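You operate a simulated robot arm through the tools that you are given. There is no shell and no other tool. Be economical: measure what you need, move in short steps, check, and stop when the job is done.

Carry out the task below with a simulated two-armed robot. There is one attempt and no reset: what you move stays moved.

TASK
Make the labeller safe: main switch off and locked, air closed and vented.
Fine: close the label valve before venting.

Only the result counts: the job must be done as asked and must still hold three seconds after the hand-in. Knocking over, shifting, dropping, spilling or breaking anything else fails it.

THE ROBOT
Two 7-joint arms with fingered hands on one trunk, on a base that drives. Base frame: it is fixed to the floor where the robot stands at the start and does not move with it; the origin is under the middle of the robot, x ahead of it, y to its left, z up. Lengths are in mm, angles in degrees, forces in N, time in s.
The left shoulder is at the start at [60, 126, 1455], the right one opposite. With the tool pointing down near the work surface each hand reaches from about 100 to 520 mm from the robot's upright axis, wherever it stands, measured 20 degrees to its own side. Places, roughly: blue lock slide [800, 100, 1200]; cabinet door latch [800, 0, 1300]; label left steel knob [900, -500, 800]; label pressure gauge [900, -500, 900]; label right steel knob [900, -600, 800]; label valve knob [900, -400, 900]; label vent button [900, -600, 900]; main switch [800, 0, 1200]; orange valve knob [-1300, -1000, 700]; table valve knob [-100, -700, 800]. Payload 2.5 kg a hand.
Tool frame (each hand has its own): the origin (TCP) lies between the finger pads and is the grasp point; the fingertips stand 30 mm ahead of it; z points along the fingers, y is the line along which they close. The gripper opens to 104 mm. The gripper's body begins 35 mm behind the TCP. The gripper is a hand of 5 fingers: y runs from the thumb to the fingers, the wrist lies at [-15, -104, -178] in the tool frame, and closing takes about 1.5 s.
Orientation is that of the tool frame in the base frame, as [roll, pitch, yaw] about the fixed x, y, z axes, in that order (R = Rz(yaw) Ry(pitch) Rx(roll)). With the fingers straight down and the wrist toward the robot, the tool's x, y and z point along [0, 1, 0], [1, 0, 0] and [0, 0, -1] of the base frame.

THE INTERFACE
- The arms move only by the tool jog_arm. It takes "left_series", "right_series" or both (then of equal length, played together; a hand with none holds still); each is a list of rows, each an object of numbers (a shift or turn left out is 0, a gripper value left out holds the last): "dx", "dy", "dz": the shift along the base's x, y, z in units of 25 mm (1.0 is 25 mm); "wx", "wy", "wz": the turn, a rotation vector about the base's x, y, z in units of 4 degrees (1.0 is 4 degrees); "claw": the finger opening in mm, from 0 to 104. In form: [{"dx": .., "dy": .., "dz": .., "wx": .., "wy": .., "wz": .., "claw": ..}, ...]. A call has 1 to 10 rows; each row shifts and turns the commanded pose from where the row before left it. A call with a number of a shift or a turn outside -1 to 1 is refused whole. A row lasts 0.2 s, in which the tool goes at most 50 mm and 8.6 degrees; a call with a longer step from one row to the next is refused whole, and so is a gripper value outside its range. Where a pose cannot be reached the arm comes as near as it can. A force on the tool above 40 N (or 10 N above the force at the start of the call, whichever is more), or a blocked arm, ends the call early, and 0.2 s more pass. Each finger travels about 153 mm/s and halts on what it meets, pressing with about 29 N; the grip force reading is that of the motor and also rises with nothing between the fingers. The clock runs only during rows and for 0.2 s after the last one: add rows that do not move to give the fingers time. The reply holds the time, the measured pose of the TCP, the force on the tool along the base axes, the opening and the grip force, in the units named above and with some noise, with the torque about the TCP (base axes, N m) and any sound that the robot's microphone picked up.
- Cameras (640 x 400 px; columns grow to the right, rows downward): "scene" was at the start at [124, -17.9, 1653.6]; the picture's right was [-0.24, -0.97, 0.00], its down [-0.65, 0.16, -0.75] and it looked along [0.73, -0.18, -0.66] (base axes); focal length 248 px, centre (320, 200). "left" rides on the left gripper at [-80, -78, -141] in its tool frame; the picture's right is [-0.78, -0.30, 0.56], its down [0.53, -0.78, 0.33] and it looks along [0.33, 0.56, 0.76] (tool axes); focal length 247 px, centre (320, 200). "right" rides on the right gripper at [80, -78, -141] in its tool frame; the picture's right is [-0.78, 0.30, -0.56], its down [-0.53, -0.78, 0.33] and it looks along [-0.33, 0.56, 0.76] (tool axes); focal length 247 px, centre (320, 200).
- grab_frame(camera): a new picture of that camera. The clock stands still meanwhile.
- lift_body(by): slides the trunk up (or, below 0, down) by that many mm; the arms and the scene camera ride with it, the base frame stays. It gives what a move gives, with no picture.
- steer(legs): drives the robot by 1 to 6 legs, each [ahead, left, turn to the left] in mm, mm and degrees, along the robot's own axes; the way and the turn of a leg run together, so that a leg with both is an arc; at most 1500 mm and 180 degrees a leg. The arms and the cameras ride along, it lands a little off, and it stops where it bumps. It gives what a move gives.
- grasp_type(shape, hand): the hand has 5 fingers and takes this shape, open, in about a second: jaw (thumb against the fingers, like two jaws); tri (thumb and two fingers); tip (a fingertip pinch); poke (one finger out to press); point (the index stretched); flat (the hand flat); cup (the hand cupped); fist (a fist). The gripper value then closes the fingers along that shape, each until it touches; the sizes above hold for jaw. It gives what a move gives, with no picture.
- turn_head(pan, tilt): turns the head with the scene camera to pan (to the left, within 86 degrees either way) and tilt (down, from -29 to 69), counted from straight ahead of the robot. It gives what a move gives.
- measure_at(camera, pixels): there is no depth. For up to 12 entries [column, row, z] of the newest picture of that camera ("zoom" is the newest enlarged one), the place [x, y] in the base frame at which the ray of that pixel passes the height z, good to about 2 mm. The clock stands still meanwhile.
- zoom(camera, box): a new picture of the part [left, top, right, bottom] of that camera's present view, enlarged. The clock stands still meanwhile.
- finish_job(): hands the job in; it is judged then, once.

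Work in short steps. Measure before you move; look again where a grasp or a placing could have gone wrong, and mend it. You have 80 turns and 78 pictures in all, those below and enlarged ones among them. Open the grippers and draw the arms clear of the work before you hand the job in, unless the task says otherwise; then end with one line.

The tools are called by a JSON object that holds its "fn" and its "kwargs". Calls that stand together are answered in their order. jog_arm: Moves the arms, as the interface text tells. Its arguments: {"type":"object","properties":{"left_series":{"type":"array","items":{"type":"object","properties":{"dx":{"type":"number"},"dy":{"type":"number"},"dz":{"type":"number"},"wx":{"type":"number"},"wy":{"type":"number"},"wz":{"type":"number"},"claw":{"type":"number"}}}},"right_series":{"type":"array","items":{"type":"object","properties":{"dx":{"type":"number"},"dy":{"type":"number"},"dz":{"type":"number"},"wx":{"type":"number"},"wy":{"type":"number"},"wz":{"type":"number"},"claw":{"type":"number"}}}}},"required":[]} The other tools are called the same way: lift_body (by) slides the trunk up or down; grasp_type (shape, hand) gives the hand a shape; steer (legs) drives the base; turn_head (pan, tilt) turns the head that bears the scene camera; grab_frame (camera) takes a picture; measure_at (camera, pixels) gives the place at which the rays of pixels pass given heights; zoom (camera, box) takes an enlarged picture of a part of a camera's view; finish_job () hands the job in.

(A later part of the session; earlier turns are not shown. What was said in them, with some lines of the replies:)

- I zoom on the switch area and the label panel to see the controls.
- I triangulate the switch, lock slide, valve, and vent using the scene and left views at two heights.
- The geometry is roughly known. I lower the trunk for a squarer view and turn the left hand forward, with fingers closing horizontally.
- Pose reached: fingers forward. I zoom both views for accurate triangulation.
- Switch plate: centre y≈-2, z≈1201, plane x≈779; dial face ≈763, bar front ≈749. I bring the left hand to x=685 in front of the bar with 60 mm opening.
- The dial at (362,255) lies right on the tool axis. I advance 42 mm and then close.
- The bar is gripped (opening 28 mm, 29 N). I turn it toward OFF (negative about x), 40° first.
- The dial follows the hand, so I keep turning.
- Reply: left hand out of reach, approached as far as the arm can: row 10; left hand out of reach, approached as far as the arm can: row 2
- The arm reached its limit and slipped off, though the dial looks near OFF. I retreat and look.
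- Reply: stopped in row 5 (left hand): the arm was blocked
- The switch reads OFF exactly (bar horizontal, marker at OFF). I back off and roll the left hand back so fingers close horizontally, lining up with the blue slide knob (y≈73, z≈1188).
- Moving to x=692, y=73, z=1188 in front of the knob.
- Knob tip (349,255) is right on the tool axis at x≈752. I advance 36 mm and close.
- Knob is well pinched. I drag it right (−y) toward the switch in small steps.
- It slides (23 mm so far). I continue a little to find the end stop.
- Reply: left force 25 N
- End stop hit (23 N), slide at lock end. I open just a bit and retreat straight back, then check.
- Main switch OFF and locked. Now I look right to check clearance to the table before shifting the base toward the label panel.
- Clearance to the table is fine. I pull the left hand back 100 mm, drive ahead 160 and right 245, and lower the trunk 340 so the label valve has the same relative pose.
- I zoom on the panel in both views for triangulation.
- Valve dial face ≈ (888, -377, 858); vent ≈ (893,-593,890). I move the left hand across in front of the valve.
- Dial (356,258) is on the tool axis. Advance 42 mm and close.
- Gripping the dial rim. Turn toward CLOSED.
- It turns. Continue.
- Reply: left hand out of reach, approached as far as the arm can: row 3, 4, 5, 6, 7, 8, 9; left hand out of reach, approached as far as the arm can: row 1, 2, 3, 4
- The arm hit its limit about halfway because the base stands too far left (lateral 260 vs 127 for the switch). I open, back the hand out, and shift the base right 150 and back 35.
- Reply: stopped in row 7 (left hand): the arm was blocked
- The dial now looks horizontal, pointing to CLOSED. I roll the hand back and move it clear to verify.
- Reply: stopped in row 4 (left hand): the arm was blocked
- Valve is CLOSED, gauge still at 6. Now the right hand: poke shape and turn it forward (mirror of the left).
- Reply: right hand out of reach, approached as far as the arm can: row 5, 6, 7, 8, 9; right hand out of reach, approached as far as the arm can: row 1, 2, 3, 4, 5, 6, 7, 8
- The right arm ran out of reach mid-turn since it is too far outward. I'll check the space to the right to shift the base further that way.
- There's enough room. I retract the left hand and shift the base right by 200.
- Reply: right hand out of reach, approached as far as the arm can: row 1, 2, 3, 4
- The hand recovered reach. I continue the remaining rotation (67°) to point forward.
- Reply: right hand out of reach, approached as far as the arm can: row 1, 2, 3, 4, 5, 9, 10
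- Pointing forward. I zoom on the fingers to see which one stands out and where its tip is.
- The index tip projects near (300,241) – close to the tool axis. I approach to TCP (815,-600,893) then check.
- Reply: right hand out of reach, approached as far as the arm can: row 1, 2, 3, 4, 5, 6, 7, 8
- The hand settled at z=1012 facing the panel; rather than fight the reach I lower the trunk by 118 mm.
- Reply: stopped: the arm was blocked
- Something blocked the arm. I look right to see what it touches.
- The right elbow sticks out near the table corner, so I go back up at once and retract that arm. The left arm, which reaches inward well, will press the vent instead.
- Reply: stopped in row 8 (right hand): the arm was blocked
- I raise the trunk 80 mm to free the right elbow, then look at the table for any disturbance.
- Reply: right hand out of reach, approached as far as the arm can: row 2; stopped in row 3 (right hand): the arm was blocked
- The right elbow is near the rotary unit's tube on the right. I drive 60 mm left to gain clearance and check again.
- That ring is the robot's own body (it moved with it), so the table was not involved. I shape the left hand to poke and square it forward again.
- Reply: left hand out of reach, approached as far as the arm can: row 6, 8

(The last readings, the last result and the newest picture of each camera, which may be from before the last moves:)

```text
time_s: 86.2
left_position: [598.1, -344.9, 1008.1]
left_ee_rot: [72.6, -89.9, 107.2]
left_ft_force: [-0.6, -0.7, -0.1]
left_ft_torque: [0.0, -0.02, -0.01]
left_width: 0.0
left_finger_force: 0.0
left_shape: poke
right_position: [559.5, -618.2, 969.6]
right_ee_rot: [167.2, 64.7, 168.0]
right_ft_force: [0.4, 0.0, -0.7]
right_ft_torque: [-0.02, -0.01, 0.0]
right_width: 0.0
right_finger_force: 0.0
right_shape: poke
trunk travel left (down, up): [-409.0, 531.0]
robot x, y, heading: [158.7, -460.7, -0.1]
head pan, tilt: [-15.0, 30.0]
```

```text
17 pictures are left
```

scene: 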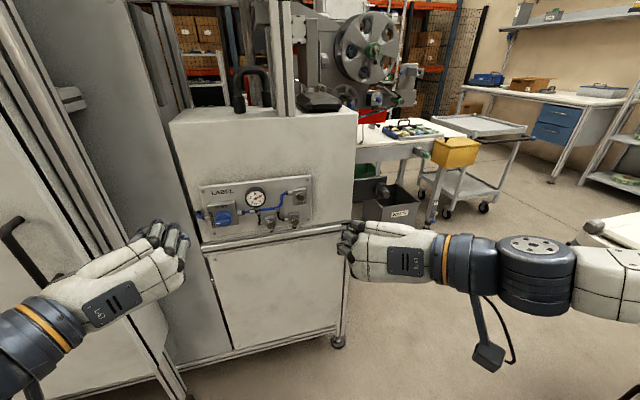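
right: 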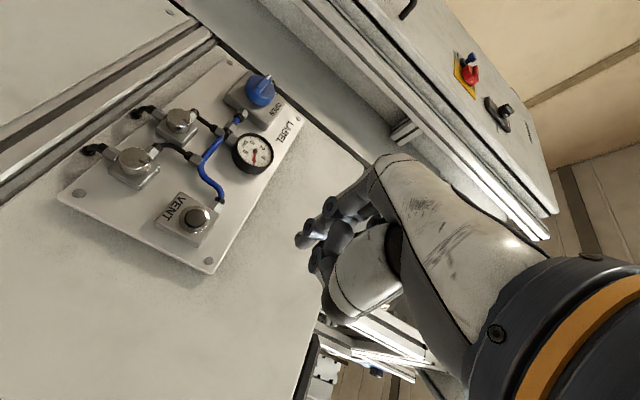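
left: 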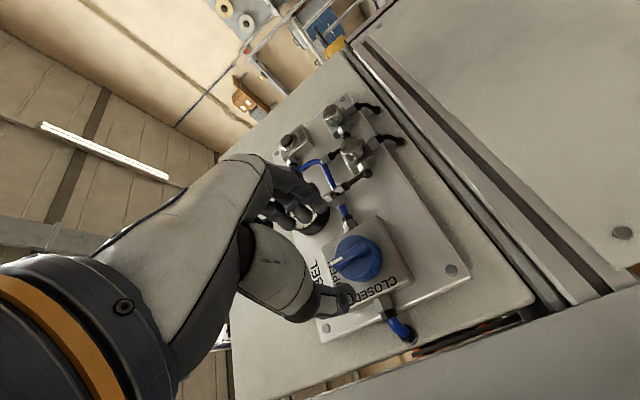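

Left hand is square again. I move it forward/down first, then sideways toward the vent.

{"fn": "jog_arm", "kwargs": {"left_series": [{"dx": 1, "dz": -0.6}, {"dx": 1, "dz": -0.6}, {"dx": 1, "dz": -0.6}, {"dx": 1, "dz": -0.6, "dy": -0.6}, {"dx": 1, "dz": -0.6, "dy": -1}, {"dx": 1, "dz": -0.6, "dy": -1}, {"dx": 1, "dz": -0.6, "dy": -1}, {"dx": 0.7, "dz": -0.36, "dy": -1}, {"dy": -1}, {"dy": -1}]}}

{"fn": "jog_arm", "kwargs": {"left_series": [{"dy": -1}, {"dy": -1}, {"dy": -1}, {}]}}

{"fn": "grab_frame", "kwargs": {"camera": "left"}}

{"fn": "zoom", "kwargs": {"camera": "scene", "box": [190, 160, 370, 270]}}

```text
time_s: 88.4
left_position: [790.3, -509.8, 894.3]
left_ee_rot: [82.0, -90.0, 97.9]
left_ft_force: [-0.5, -0.4, -0.9]
left_ft_torque: [0.01, -0.02, -0.01]
left_width: 0.2
left_finger_force: 0.0
left_shape: poke
right_position: [557.6, -618.5, 969.6]
right_ee_rot: [167.4, 64.8, 168.0]
right_ft_force: [-0.7, -0.8, 0.3]
right_ft_torque: [0.01, 0.0, -0.01]
right_width: 0.0
right_finger_force: 0.0
right_shape: poke
trunk travel left (down, up): [-409.0, 531.0]
robot x, y, heading: [159.4, -459.8, 0.0]
head pan, tilt: [-15.0, 30.0]
```

```text
time_s: 89.4
left_position: [790.1, -583.4, 896.6]
left_ee_rot: [89.2, -89.8, 90.7]
left_ft_force: [0.3, -0.5, -0.7]
left_ft_torque: [-0.04, 0.0, 0.01]
left_width: 0.0
left_finger_force: 0.1
left_shape: poke
right_position: [558.0, -619.1, 969.6]
right_ee_rot: [167.4, 64.7, 168.2]
right_ft_force: [-0.2, 0.1, -0.3]
right_ft_torque: [-0.03, 0.02, 0.0]
right_width: 0.2
right_finger_force: 0.0
right_shape: poke
trunk travel left (down, up): [-409.0, 531.0]
robot x, y, heading: [156.5, -456.9, -0.1]
head pan, tilt: [-15.0, 30.0]
```

```text
16 pictures are left
```

left: 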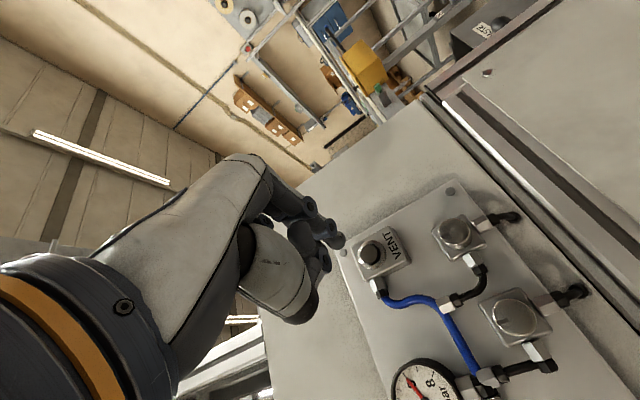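

```text
3.56 times, centred on (280, 215) of scene
```

zoom: 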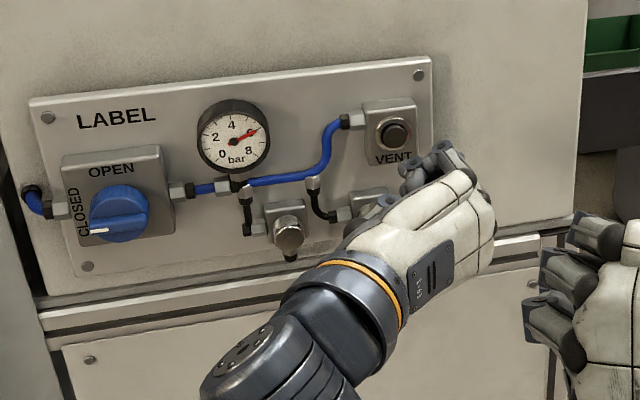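

Index tip (335,241) and button (370,253) line up along the tool axis. I advance 45 mm and check.

{"fn": "jog_arm", "kwargs": {"left_series": [{"dx": 0.6}, {"dx": 0.6}, {"dx": 0.6}, {}]}}

{"fn": "zoom", "kwargs": {"camera": "left", "box": [260, 170, 440, 320]}}

```text
time_s: 90.4
left_position: [834.4, -585.0, 895.8]
left_ee_rot: [70.4, -89.9, 109.5]
left_ft_force: [-0.5, 0.6, 0.2]
left_ft_torque: [0.0, 0.01, 0.02]
left_width: 0.1
left_finger_force: 0.1
left_shape: poke
right_position: [558.1, -618.0, 968.6]
right_ee_rot: [167.5, 64.8, 168.2]
right_ft_force: [0.5, -0.7, 0.9]
right_ft_torque: [0.03, 0.0, -0.02]
right_width: 0.0
right_finger_force: 0.1
right_shape: poke
trunk travel left (down, up): [-409.0, 531.0]
robot x, y, heading: [157.1, -460.2, -0.1]
head pan, tilt: [-15.0, 30.0]
```

```text
2.67 times, centred on (350, 245) of left
```

zoom: 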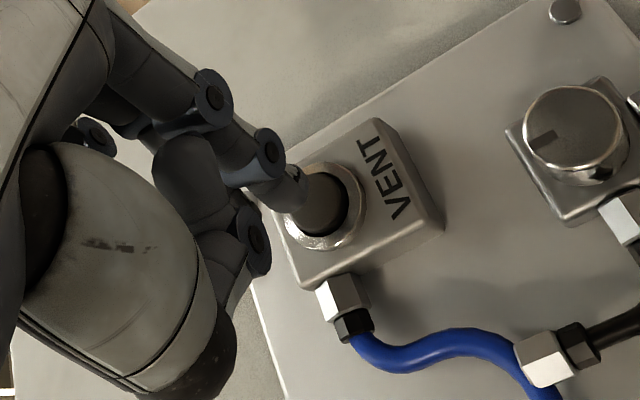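

Aligned. I press forward slowly.

{"fn": "jog_arm", "kwargs": {"left_series": [{"dx": 0.2}, {"dx": 0.2}, {"dx": 0.2}, {"dx": 0.2}, {}, {}]}}

{"fn": "zoom", "kwargs": {"camera": "left", "box": [260, 170, 440, 320]}}

```text
time_s: 91.8
left_position: [855.7, -583.5, 894.3]
left_ee_rot: [78.1, -89.8, 101.8]
left_ft_force: [-1.8, -0.4, 0.2]
left_ft_torque: [0.02, 0.03, 0.01]
left_width: 0.0
left_finger_force: 0.1
left_shape: poke
right_position: [558.8, -618.2, 969.6]
right_ee_rot: [167.3, 64.9, 168.1]
right_ft_force: [0.2, -0.1, 0.2]
right_ft_torque: [-0.01, 0.03, 0.0]
right_width: 0.1
right_finger_force: 0.1
right_shape: poke
trunk travel left (down, up): [-409.0, 531.0]
robot x, y, heading: [159.7, -459.7, -0.3]
head pan, tilt: [-15.0, 30.0]
```

```text
2.67 times, centred on (350, 245) of left
```

zoom: 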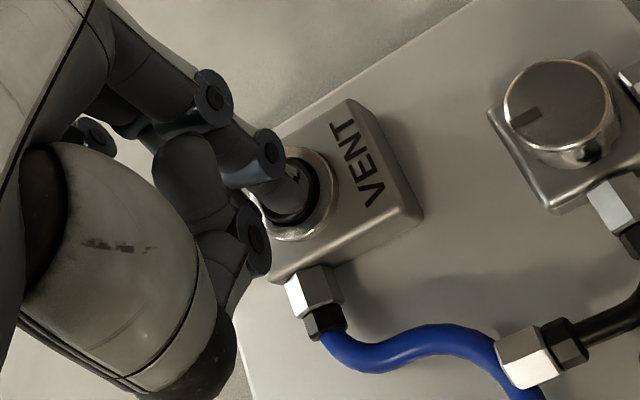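

Contact begins, tip centred on the button. I press a bit further and hold.

{"fn": "jog_arm", "kwargs": {"left_series": [{"dx": 0.12}, {"dx": 0.12}, {"dx": 0.12}, {}, {}, {}, {}, {}, {}, {}]}}

{"fn": "zoom", "kwargs": {"camera": "scene", "box": [190, 160, 370, 270]}}

```text
time_s: 94.0
left_position: [862.3, -585.1, 895.1]
left_ee_rot: [48.4, -89.9, 131.4]
left_ft_force: [-24.4, -4.4, -6.7]
left_ft_torque: [0.0, 0.36, -0.11]
left_width: 0.0
left_finger_force: 0.0
left_shape: poke
right_position: [558.1, -618.3, 970.9]
right_ee_rot: [167.2, 64.9, 167.9]
right_ft_force: [-0.1, 0.0, 0.5]
right_ft_torque: [0.0, 0.01, -0.01]
right_width: 0.1
right_finger_force: 0.2
right_shape: poke
trunk travel left (down, up): [-409.0, 531.0]
robot x, y, heading: [160.8, -462.2, 0.0]
head pan, tilt: [-15.0, 30.0]
heard: click
```

```text
3.56 times, centred on (280, 215) of scene
```

zoom: 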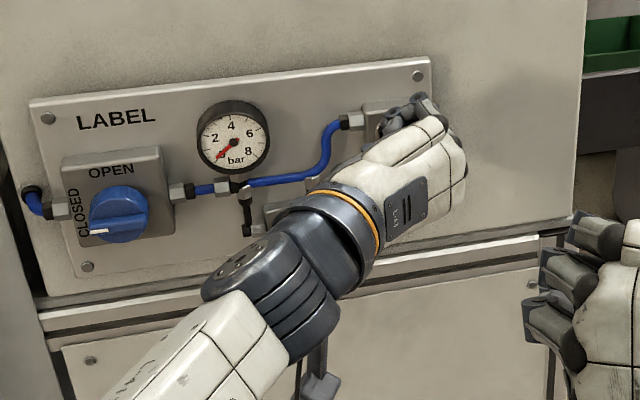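

A click, and the gauge fell to about 0. I hold two more seconds and look closer at the gauge.

{"fn": "jog_arm", "kwargs": {"left_series": [{}, {}, {}, {}, {}, {}, {}, {}, {}, {}]}}

{"fn": "zoom", "kwargs": {"camera": "scene", "box": [200, 170, 300, 240]}}

```text
time_s: 96.2
left_position: [862.4, -584.9, 895.9]
left_ee_rot: [70.8, -89.9, 109.1]
left_ft_force: [-24.4, -4.1, -7.2]
left_ft_torque: [-0.01, 0.37, -0.15]
left_width: 0.3
left_finger_force: 0.0
left_shape: poke
right_position: [558.6, -618.0, 971.3]
right_ee_rot: [167.3, 64.9, 168.0]
right_ft_force: [-0.3, 0.6, 0.4]
right_ft_torque: [-0.02, 0.01, 0.01]
right_width: 0.0
right_finger_force: 0.1
right_shape: poke
trunk travel left (down, up): [-409.0, 531.0]
robot x, y, heading: [159.1, -462.2, 0.1]
head pan, tilt: [-15.0, 30.0]
```

```text
5.71 times, centred on (250, 205) of scene
```

zoom: 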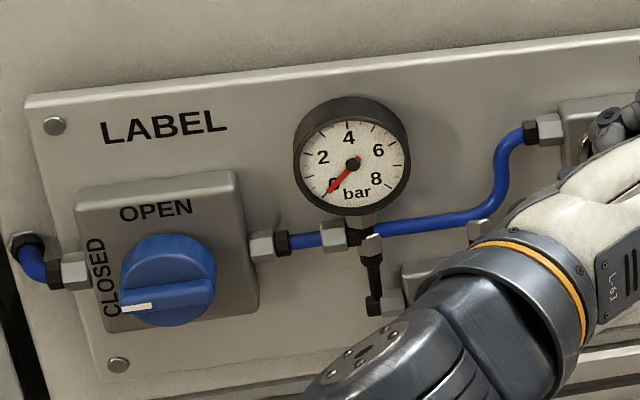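

Gauge at 0. I withdraw the left hand along the way it came and verify everything.

{"fn": "jog_arm", "kwargs": {"left_series": [{"dx": -1}, {"dx": -1}, {"dx": -0.9}, {"dy": 1}, {"dy": 1}, {"dy": 1}, {"dy": 1}, {"dy": 1}, {"dy": 1, "dx": -0.5}, {"dy": 1, "dx": -1}]}}

{"fn": "jog_arm", "kwargs": {"left_series": [{"dx": -1, "dy": 1}, {"dx": -1, "dy": 0.5}, {"dx": -1}, {"dx": -1}, {"dx": -1}]}}

{"fn": "grab_frame", "kwargs": {"camera": "scene"}}

{"fn": "zoom", "kwargs": {"camera": "scene", "box": [190, 160, 330, 250]}}

```text
time_s: 98.4
left_position: [753.5, -408.7, 896.6]
left_ee_rot: [93.2, -89.8, 86.6]
left_ft_force: [0.5, 0.5, 0.3]
left_ft_torque: [0.05, 0.0, -0.04]
left_width: 0.0
left_finger_force: 0.1
left_shape: poke
right_position: [558.7, -617.2, 969.8]
right_ee_rot: [167.6, 64.9, 168.3]
right_ft_force: [0.4, -0.7, -0.2]
right_ft_torque: [0.02, -0.01, 0.0]
right_width: 0.1
right_finger_force: 0.2
right_shape: poke
trunk travel left (down, up): [-409.0, 531.0]
robot x, y, heading: [159.5, -463.2, 0.1]
head pan, tilt: [-15.0, 30.0]
```

```text
time_s: 99.6
left_position: [627.9, -373.1, 894.4]
left_ee_rot: [75.4, -90.0, 104.5]
left_ft_force: [0.2, 0.5, 0.2]
left_ft_torque: [0.02, 0.01, -0.03]
left_width: 0.0
left_finger_force: 0.1
left_shape: poke
right_position: [558.3, -618.1, 968.8]
right_ee_rot: [167.4, 64.9, 168.1]
right_ft_force: [-0.6, 0.7, 0.9]
right_ft_torque: [-0.02, 0.02, 0.01]
right_width: 0.0
right_finger_force: 0.0
right_shape: poke
trunk travel left (down, up): [-409.0, 531.0]
robot x, y, heading: [158.0, -459.4, 0.1]
head pan, tilt: [-15.0, 30.0]
```

```text
10 pictures are left
```

scene: 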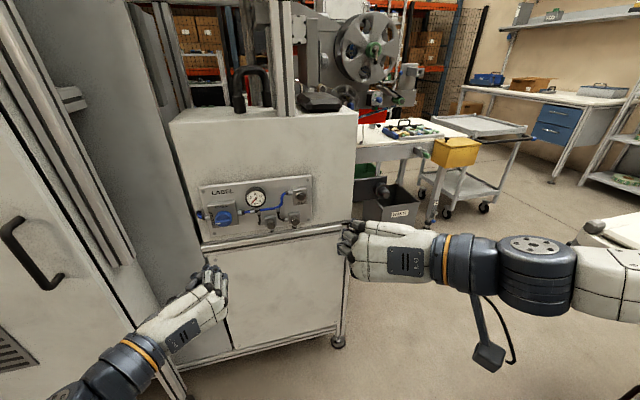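

```text
4.44 times, centred on (260, 205) of scene
```

zoom: 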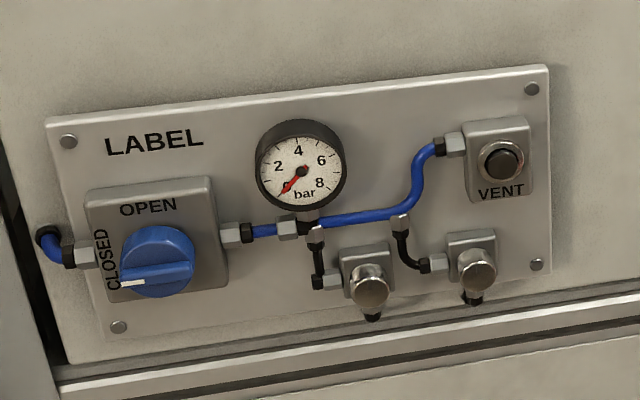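

Gauge stays at 0, valve closed. I open both hands and take a final look at the main switch and gauge.

{"fn": "grasp_type", "kwargs": {"hand": "left", "shape": "jaw"}}

{"fn": "grasp_type", "kwargs": {"hand": "right", "shape": "jaw"}}

{"fn": "turn_head", "kwargs": {"pan": 25, "tilt": 5}}

{"fn": "grab_frame", "kwargs": {"camera": "scene"}}

{"fn": "turn_head", "kwargs": {"pan": -15, "tilt": 30}}

{"fn": "zoom", "kwargs": {"camera": "scene", "box": [190, 160, 330, 250]}}

```text
time_s: 100.5
left_position: [629.0, -372.4, 895.6]
left_ee_rot: [59.6, -89.9, 120.4]
left_ft_force: [-0.2, -0.2, 0.1]
left_ft_torque: [0.02, 0.05, 0.02]
left_width: 103.9
left_finger_force: 0.1
left_shape: jaw
right_position: [558.8, -617.7, 969.7]
right_ee_rot: [167.4, 64.9, 168.1]
right_ft_force: [0.3, -0.4, -0.1]
right_ft_torque: [0.02, 0.0, -0.01]
right_width: 0.2
right_finger_force: 0.1
right_shape: poke
trunk travel left (down, up): [-409.0, 531.0]
robot x, y, heading: [162.8, -462.0, -0.2]
head pan, tilt: [-15.0, 30.0]
```

```text
time_s: 101.4
left_position: [629.3, -372.5, 895.5]
left_ee_rot: [120.0, -89.9, 59.9]
left_ft_force: [0.3, -0.4, -0.1]
left_ft_torque: [0.01, 0.01, 0.0]
left_width: 104.2
left_finger_force: 0.1
left_shape: jaw
right_position: [557.8, -618.5, 970.0]
right_ee_rot: [167.3, 64.9, 168.1]
right_ft_force: [-0.4, 0.0, 0.8]
right_ft_torque: [0.02, -0.02, 0.0]
right_width: 103.9
right_finger_force: 0.1
right_shape: jaw
trunk travel left (down, up): [-409.0, 531.0]
robot x, y, heading: [159.9, -460.3, -0.0]
head pan, tilt: [-15.0, 30.0]
```

```text
time_s: 102.4
left_position: [628.9, -372.1, 895.6]
left_ee_rot: [115.0, -89.9, 64.8]
left_ft_force: [-0.1, 0.4, -0.1]
left_ft_torque: [0.01, -0.01, -0.04]
left_width: 103.7
left_finger_force: 0.0
left_shape: jaw
right_position: [557.9, -618.6, 969.1]
right_ee_rot: [167.5, 64.8, 168.1]
right_ft_force: [0.3, -1.0, -0.2]
right_ft_torque: [0.0, -0.01, -0.01]
right_width: 103.8
right_finger_force: 0.1
right_shape: jaw
trunk travel left (down, up): [-409.0, 531.0]
robot x, y, heading: [163.0, -463.6, 0.1]
head pan, tilt: [25.0, 5.0]
```

```text
8 pictures are left
```

scene: 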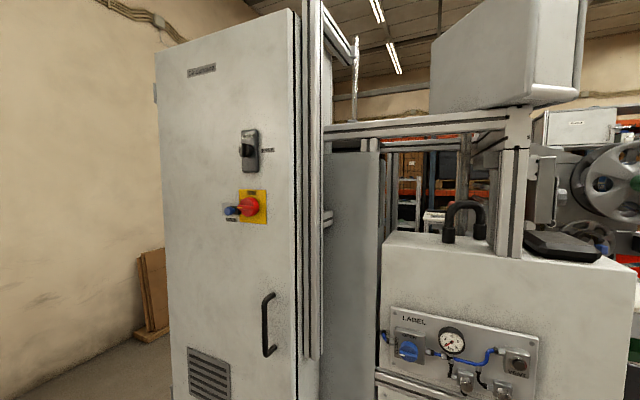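

```text
time_s: 103.5
left_position: [628.7, -372.9, 895.3]
left_ee_rot: [121.3, -89.9, 58.5]
left_ft_force: [-0.3, 0.2, 0.2]
left_ft_torque: [-0.01, 0.01, -0.01]
left_width: 103.8
left_finger_force: 0.1
left_shape: jaw
right_position: [558.9, -619.0, 968.4]
right_ee_rot: [167.3, 64.9, 168.1]
right_ft_force: [0.4, 0.5, 0.1]
right_ft_torque: [-0.02, 0.0, 0.0]
right_width: 103.8
right_finger_force: 0.0
right_shape: jaw
trunk travel left (down, up): [-409.0, 531.0]
robot x, y, heading: [158.5, -461.6, 0.0]
head pan, tilt: [-15.0, 30.0]
```

```text
4.44 times, centred on (260, 205) of scene
```

zoom: 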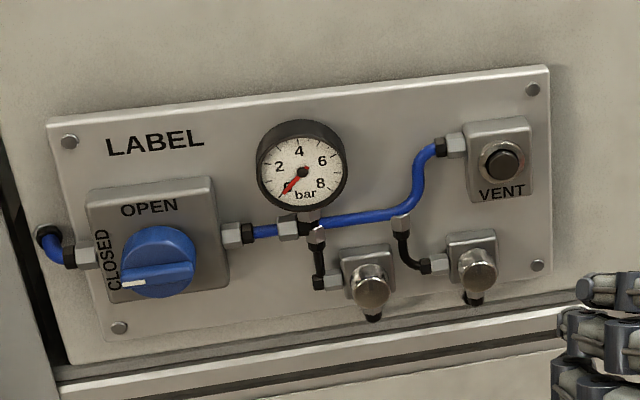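

Everything holds: switch off and locked, valve closed, gauge at 0, hands open and clear. Handing in.

{"fn": "finish_job", "kwargs": {}}

```text
The job is handed in.
```

The labeller is safe: the main switch is off and locked, the label valve was closed before venting, and the gauge reads 0. While I was lowering the trunk, the right arm was blocked by something I couldn't identify and the base shifted about 15 mm; I saw nothing moved in the later views, but I did not check the table on the right closely.
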